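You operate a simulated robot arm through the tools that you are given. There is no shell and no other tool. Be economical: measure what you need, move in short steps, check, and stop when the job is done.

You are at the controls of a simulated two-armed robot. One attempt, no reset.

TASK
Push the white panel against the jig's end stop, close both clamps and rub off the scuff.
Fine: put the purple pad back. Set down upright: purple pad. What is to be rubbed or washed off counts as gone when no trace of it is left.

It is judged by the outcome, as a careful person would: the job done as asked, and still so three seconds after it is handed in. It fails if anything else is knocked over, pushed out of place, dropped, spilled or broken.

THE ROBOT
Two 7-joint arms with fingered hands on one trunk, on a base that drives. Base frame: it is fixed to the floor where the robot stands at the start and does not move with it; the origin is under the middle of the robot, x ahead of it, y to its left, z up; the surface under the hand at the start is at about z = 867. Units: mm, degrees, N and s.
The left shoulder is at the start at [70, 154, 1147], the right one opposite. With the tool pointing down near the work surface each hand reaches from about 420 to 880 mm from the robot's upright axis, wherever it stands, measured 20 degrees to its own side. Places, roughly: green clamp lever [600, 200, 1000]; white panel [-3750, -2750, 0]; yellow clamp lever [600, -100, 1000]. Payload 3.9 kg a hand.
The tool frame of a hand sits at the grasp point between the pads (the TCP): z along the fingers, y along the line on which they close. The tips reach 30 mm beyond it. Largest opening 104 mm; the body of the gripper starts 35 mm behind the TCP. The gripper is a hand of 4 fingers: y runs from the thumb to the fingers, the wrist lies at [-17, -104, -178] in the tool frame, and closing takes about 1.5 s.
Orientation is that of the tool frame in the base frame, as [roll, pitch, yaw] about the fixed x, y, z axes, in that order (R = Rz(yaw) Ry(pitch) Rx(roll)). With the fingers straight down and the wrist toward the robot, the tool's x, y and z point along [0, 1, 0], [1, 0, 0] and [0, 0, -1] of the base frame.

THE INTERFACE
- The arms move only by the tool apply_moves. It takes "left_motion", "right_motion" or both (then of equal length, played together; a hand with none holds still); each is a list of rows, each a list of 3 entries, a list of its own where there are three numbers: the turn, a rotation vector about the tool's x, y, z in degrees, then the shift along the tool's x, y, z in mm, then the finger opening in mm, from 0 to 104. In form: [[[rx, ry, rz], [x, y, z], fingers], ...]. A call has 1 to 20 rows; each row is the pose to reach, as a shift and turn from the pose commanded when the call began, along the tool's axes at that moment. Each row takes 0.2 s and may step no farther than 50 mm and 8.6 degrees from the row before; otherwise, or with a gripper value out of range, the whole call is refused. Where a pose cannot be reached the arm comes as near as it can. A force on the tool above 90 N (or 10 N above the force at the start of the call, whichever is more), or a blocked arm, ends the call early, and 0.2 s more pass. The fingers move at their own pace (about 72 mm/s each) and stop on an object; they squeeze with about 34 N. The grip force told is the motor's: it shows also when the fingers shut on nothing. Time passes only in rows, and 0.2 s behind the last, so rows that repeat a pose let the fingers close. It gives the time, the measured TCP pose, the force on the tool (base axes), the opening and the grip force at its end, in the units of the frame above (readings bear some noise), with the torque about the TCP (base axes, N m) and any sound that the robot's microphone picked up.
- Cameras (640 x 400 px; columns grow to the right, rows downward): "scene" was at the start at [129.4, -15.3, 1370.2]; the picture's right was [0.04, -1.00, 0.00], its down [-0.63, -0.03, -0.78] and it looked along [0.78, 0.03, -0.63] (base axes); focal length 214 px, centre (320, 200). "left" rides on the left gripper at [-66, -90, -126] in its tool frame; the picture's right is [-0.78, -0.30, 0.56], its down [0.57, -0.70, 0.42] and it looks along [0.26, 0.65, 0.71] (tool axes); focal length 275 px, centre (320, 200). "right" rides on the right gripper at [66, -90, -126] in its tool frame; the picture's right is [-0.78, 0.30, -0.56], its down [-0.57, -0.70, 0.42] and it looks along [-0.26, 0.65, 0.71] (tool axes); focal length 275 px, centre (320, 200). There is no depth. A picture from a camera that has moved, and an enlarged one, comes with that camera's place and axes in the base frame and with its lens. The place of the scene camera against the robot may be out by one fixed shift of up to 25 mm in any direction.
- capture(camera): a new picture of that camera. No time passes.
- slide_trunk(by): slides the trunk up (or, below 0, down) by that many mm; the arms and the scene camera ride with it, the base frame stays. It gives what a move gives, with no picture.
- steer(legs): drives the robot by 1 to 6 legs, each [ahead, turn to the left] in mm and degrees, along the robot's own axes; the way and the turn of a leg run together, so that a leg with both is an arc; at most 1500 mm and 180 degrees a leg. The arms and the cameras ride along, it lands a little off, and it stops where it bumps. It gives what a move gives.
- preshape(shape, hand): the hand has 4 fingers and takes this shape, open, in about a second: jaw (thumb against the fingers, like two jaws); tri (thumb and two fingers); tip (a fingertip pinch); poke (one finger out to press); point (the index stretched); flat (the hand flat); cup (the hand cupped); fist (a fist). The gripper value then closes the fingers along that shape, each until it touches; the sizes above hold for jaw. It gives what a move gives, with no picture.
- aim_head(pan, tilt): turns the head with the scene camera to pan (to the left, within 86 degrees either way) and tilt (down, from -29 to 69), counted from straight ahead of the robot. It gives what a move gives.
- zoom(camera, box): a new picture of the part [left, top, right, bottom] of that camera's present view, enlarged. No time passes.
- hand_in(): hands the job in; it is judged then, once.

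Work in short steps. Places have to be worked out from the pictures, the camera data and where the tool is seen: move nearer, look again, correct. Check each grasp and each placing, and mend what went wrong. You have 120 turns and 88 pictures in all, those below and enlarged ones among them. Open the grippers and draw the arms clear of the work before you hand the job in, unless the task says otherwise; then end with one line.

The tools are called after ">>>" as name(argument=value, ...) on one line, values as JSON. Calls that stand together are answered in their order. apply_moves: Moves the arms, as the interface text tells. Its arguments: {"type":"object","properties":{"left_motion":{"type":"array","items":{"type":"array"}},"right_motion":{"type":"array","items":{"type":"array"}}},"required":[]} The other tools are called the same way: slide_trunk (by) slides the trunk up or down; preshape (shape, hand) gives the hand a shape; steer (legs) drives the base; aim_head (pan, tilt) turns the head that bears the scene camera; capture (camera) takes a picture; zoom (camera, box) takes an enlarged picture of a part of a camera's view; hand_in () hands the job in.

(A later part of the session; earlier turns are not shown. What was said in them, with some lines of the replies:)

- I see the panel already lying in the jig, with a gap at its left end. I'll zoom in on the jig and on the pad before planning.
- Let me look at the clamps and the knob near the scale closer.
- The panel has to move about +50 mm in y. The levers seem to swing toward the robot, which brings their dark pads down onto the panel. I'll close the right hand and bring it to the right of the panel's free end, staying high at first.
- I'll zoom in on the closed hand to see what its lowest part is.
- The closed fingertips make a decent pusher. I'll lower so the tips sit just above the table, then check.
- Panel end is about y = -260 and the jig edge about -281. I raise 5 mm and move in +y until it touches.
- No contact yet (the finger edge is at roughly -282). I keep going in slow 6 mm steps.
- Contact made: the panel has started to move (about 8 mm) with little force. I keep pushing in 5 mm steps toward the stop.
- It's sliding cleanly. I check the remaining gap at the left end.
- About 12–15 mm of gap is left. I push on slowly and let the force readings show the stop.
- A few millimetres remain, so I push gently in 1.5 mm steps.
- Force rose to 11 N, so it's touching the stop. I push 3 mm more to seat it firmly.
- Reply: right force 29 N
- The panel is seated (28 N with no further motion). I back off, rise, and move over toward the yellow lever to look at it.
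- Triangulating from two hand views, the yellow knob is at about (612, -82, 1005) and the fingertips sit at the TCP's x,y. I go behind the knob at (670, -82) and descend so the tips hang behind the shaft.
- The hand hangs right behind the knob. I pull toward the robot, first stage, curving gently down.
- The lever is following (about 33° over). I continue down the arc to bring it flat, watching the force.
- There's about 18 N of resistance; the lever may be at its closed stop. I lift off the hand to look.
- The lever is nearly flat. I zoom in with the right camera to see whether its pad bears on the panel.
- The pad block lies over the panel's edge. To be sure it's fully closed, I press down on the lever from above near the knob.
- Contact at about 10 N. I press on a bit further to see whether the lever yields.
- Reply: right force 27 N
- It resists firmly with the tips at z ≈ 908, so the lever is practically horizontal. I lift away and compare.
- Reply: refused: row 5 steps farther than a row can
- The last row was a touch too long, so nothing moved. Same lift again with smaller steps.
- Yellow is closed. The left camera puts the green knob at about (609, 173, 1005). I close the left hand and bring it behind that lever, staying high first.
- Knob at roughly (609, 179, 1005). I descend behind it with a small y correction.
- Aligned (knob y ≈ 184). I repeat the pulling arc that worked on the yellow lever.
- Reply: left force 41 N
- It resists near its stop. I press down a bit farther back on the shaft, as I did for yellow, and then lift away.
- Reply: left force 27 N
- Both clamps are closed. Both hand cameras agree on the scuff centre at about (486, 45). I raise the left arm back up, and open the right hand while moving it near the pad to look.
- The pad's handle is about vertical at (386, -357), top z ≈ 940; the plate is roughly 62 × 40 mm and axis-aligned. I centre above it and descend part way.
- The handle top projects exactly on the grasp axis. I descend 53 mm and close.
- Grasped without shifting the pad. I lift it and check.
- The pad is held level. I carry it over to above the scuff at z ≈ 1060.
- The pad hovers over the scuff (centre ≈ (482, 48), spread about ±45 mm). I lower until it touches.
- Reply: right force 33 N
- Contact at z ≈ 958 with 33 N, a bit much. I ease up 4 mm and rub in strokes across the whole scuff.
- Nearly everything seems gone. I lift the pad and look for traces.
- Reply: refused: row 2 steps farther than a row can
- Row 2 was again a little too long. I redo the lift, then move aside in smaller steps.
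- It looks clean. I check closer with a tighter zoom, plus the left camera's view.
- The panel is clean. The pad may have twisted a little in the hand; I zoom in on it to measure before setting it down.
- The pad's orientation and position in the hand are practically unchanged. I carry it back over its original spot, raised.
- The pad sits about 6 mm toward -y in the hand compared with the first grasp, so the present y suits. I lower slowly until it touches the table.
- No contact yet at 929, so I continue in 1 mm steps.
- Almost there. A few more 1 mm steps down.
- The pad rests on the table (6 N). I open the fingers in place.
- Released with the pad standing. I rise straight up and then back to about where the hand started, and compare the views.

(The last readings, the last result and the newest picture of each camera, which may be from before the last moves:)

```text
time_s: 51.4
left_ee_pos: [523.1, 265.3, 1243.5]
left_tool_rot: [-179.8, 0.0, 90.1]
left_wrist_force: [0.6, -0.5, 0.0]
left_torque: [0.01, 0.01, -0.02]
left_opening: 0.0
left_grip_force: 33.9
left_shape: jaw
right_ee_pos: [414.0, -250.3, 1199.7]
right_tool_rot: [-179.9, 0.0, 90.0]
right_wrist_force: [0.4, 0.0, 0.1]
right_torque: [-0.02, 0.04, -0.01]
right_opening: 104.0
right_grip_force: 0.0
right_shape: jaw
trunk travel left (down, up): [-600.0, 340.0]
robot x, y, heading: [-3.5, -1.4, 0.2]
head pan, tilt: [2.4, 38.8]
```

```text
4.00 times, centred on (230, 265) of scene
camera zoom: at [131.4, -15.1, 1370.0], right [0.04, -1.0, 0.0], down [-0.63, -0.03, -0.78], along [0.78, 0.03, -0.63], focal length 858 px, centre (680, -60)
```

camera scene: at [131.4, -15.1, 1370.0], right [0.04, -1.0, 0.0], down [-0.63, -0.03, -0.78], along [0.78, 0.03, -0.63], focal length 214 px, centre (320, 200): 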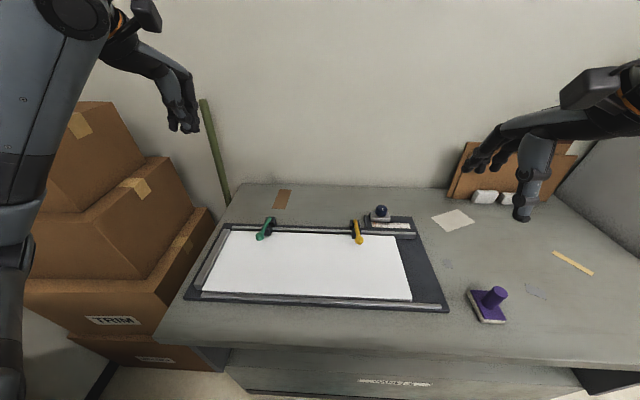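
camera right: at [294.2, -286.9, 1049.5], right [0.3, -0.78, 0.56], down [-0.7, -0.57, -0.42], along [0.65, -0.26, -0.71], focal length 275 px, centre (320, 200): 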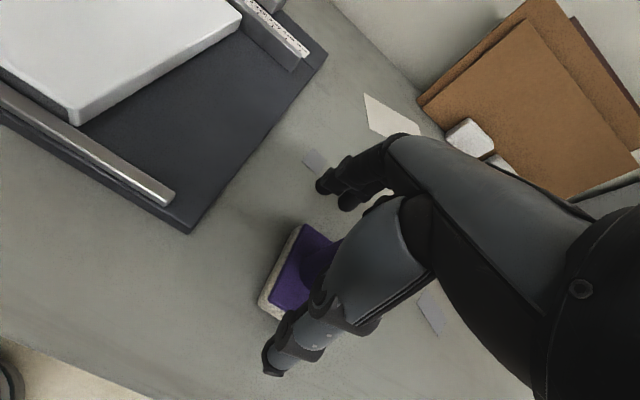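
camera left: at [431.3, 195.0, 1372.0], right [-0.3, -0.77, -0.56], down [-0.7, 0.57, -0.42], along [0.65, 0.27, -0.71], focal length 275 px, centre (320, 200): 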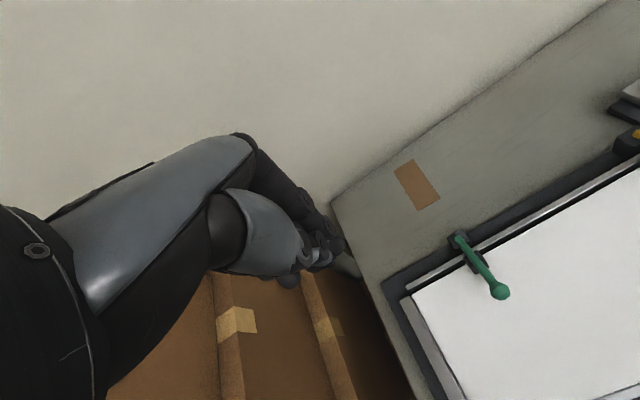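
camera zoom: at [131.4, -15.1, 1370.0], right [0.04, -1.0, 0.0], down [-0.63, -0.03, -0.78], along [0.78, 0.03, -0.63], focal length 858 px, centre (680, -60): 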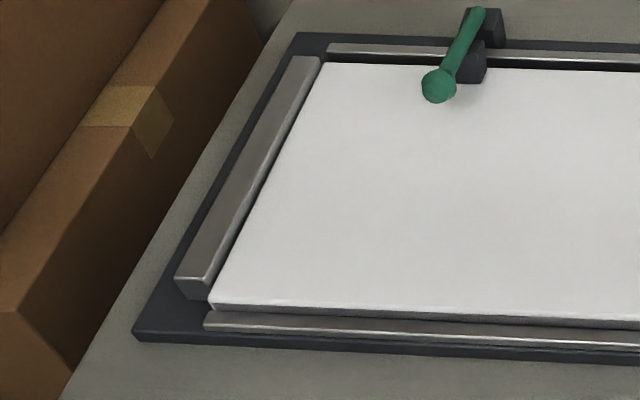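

Everything stands well; the pad is within about 1 cm of its old place. I open the left hand and check the stop contact and the clamps with the left camera.

>>> apply_moves(left_motion=[[[0, 0, 0], [0, 0, 0], 104], [[0, 0, 0], [0, 0, 0], 104], [[0, 0, 0], [0, 0, 0], 104], [[0, 0, 0], [0, 0, 0], 104], [[0, 0, 0], [0, 0, 0], 104], [[0, 0, 0], [0, 0, 0], 104]])

>>> zoom(camera="left", box=[380, 220, 540, 400])

```text
time_s: 52.8
left_ee_pos: [520.5, 264.3, 1244.7]
left_tool_rot: [180.0, 0.0, 90.0]
left_wrist_force: [0.2, 0.3, 0.7]
left_torque: [0.0, -0.02, -0.01]
left_opening: 103.5
left_grip_force: 0.1
left_shape: jaw
right_ee_pos: [413.5, -251.2, 1199.9]
right_tool_rot: [180.0, 0.1, 90.0]
right_wrist_force: [-1.1, 0.6, 0.0]
right_torque: [0.04, -0.01, -0.03]
right_opening: 103.8
right_grip_force: 0.0
right_shape: jaw
trunk travel left (down, up): [-600.0, 340.0]
robot x, y, heading: [2.5, -1.3, 0.1]
head pan, tilt: [2.4, 38.8]
```

```text
2.22 times, centred on (460, 310) of left
camera zoom: at [432.2, 198.1, 1371.2], right [-0.3, -0.78, -0.56], down [-0.7, 0.57, -0.42], along [0.65, 0.27, -0.71], focal length 612 px, centre (9, -44)
```

zoom: 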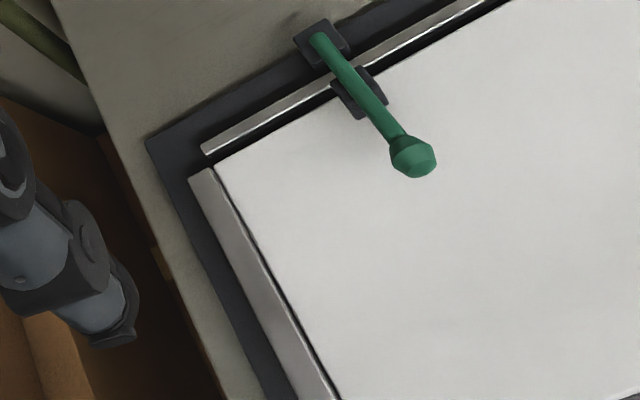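

I look closer at the thin dark line between the panel and the stop.

>>> zoom(camera="left", box=[420, 280, 470, 330])

>>> zoom(camera="scene", box=[195, 270, 245, 305])

```text
8.00 times, centred on (445, 305) of left
camera zoom: at [432.2, 198.1, 1371.2], right [-0.3, -0.78, -0.56], down [-0.7, 0.57, -0.42], along [0.65, 0.27, -0.71], focal length 2202 px, centre (-680, -640)
```

zoom: 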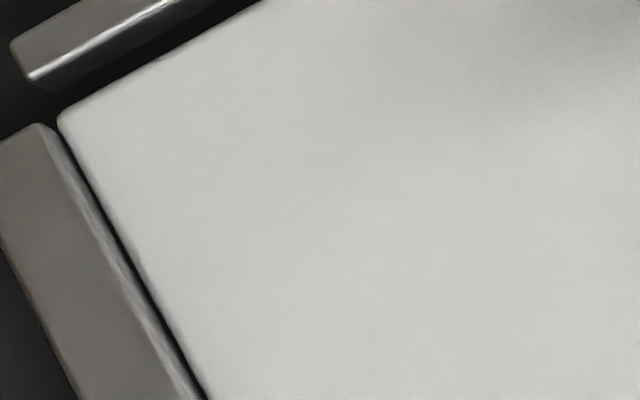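

```text
11.43 times, centred on (220, 288) of scene
camera zoom: at [129.3, -15.4, 1370.2], right [0.04, -1.0, 0.0], down [-0.63, -0.03, -0.78], along [0.78, 0.03, -0.63], focal length 2451 px, centre (1463, -800)
```

zoom: 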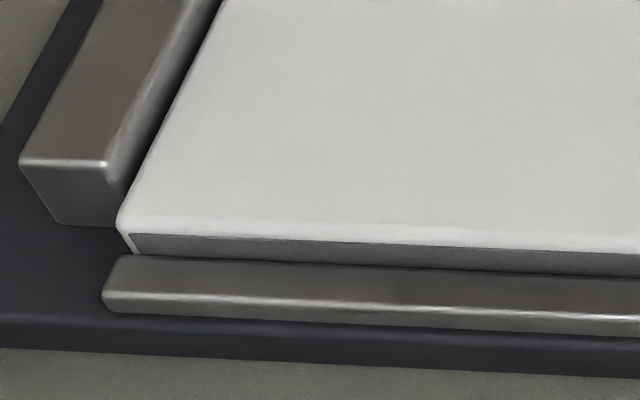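

The panel's corner meets the foot of the stop and the line is only shadow. Both clamps are closed, the scuff is gone, the pad is upright in its place, and both arms are clear with open hands, so I hand in.

>>> hand_in()

```text
The job is handed in.
```

The white panel is against the end stop, both clamps are closed, and no trace of the scuff shows. The purple pad is back upright, about 1 cm from where it started.
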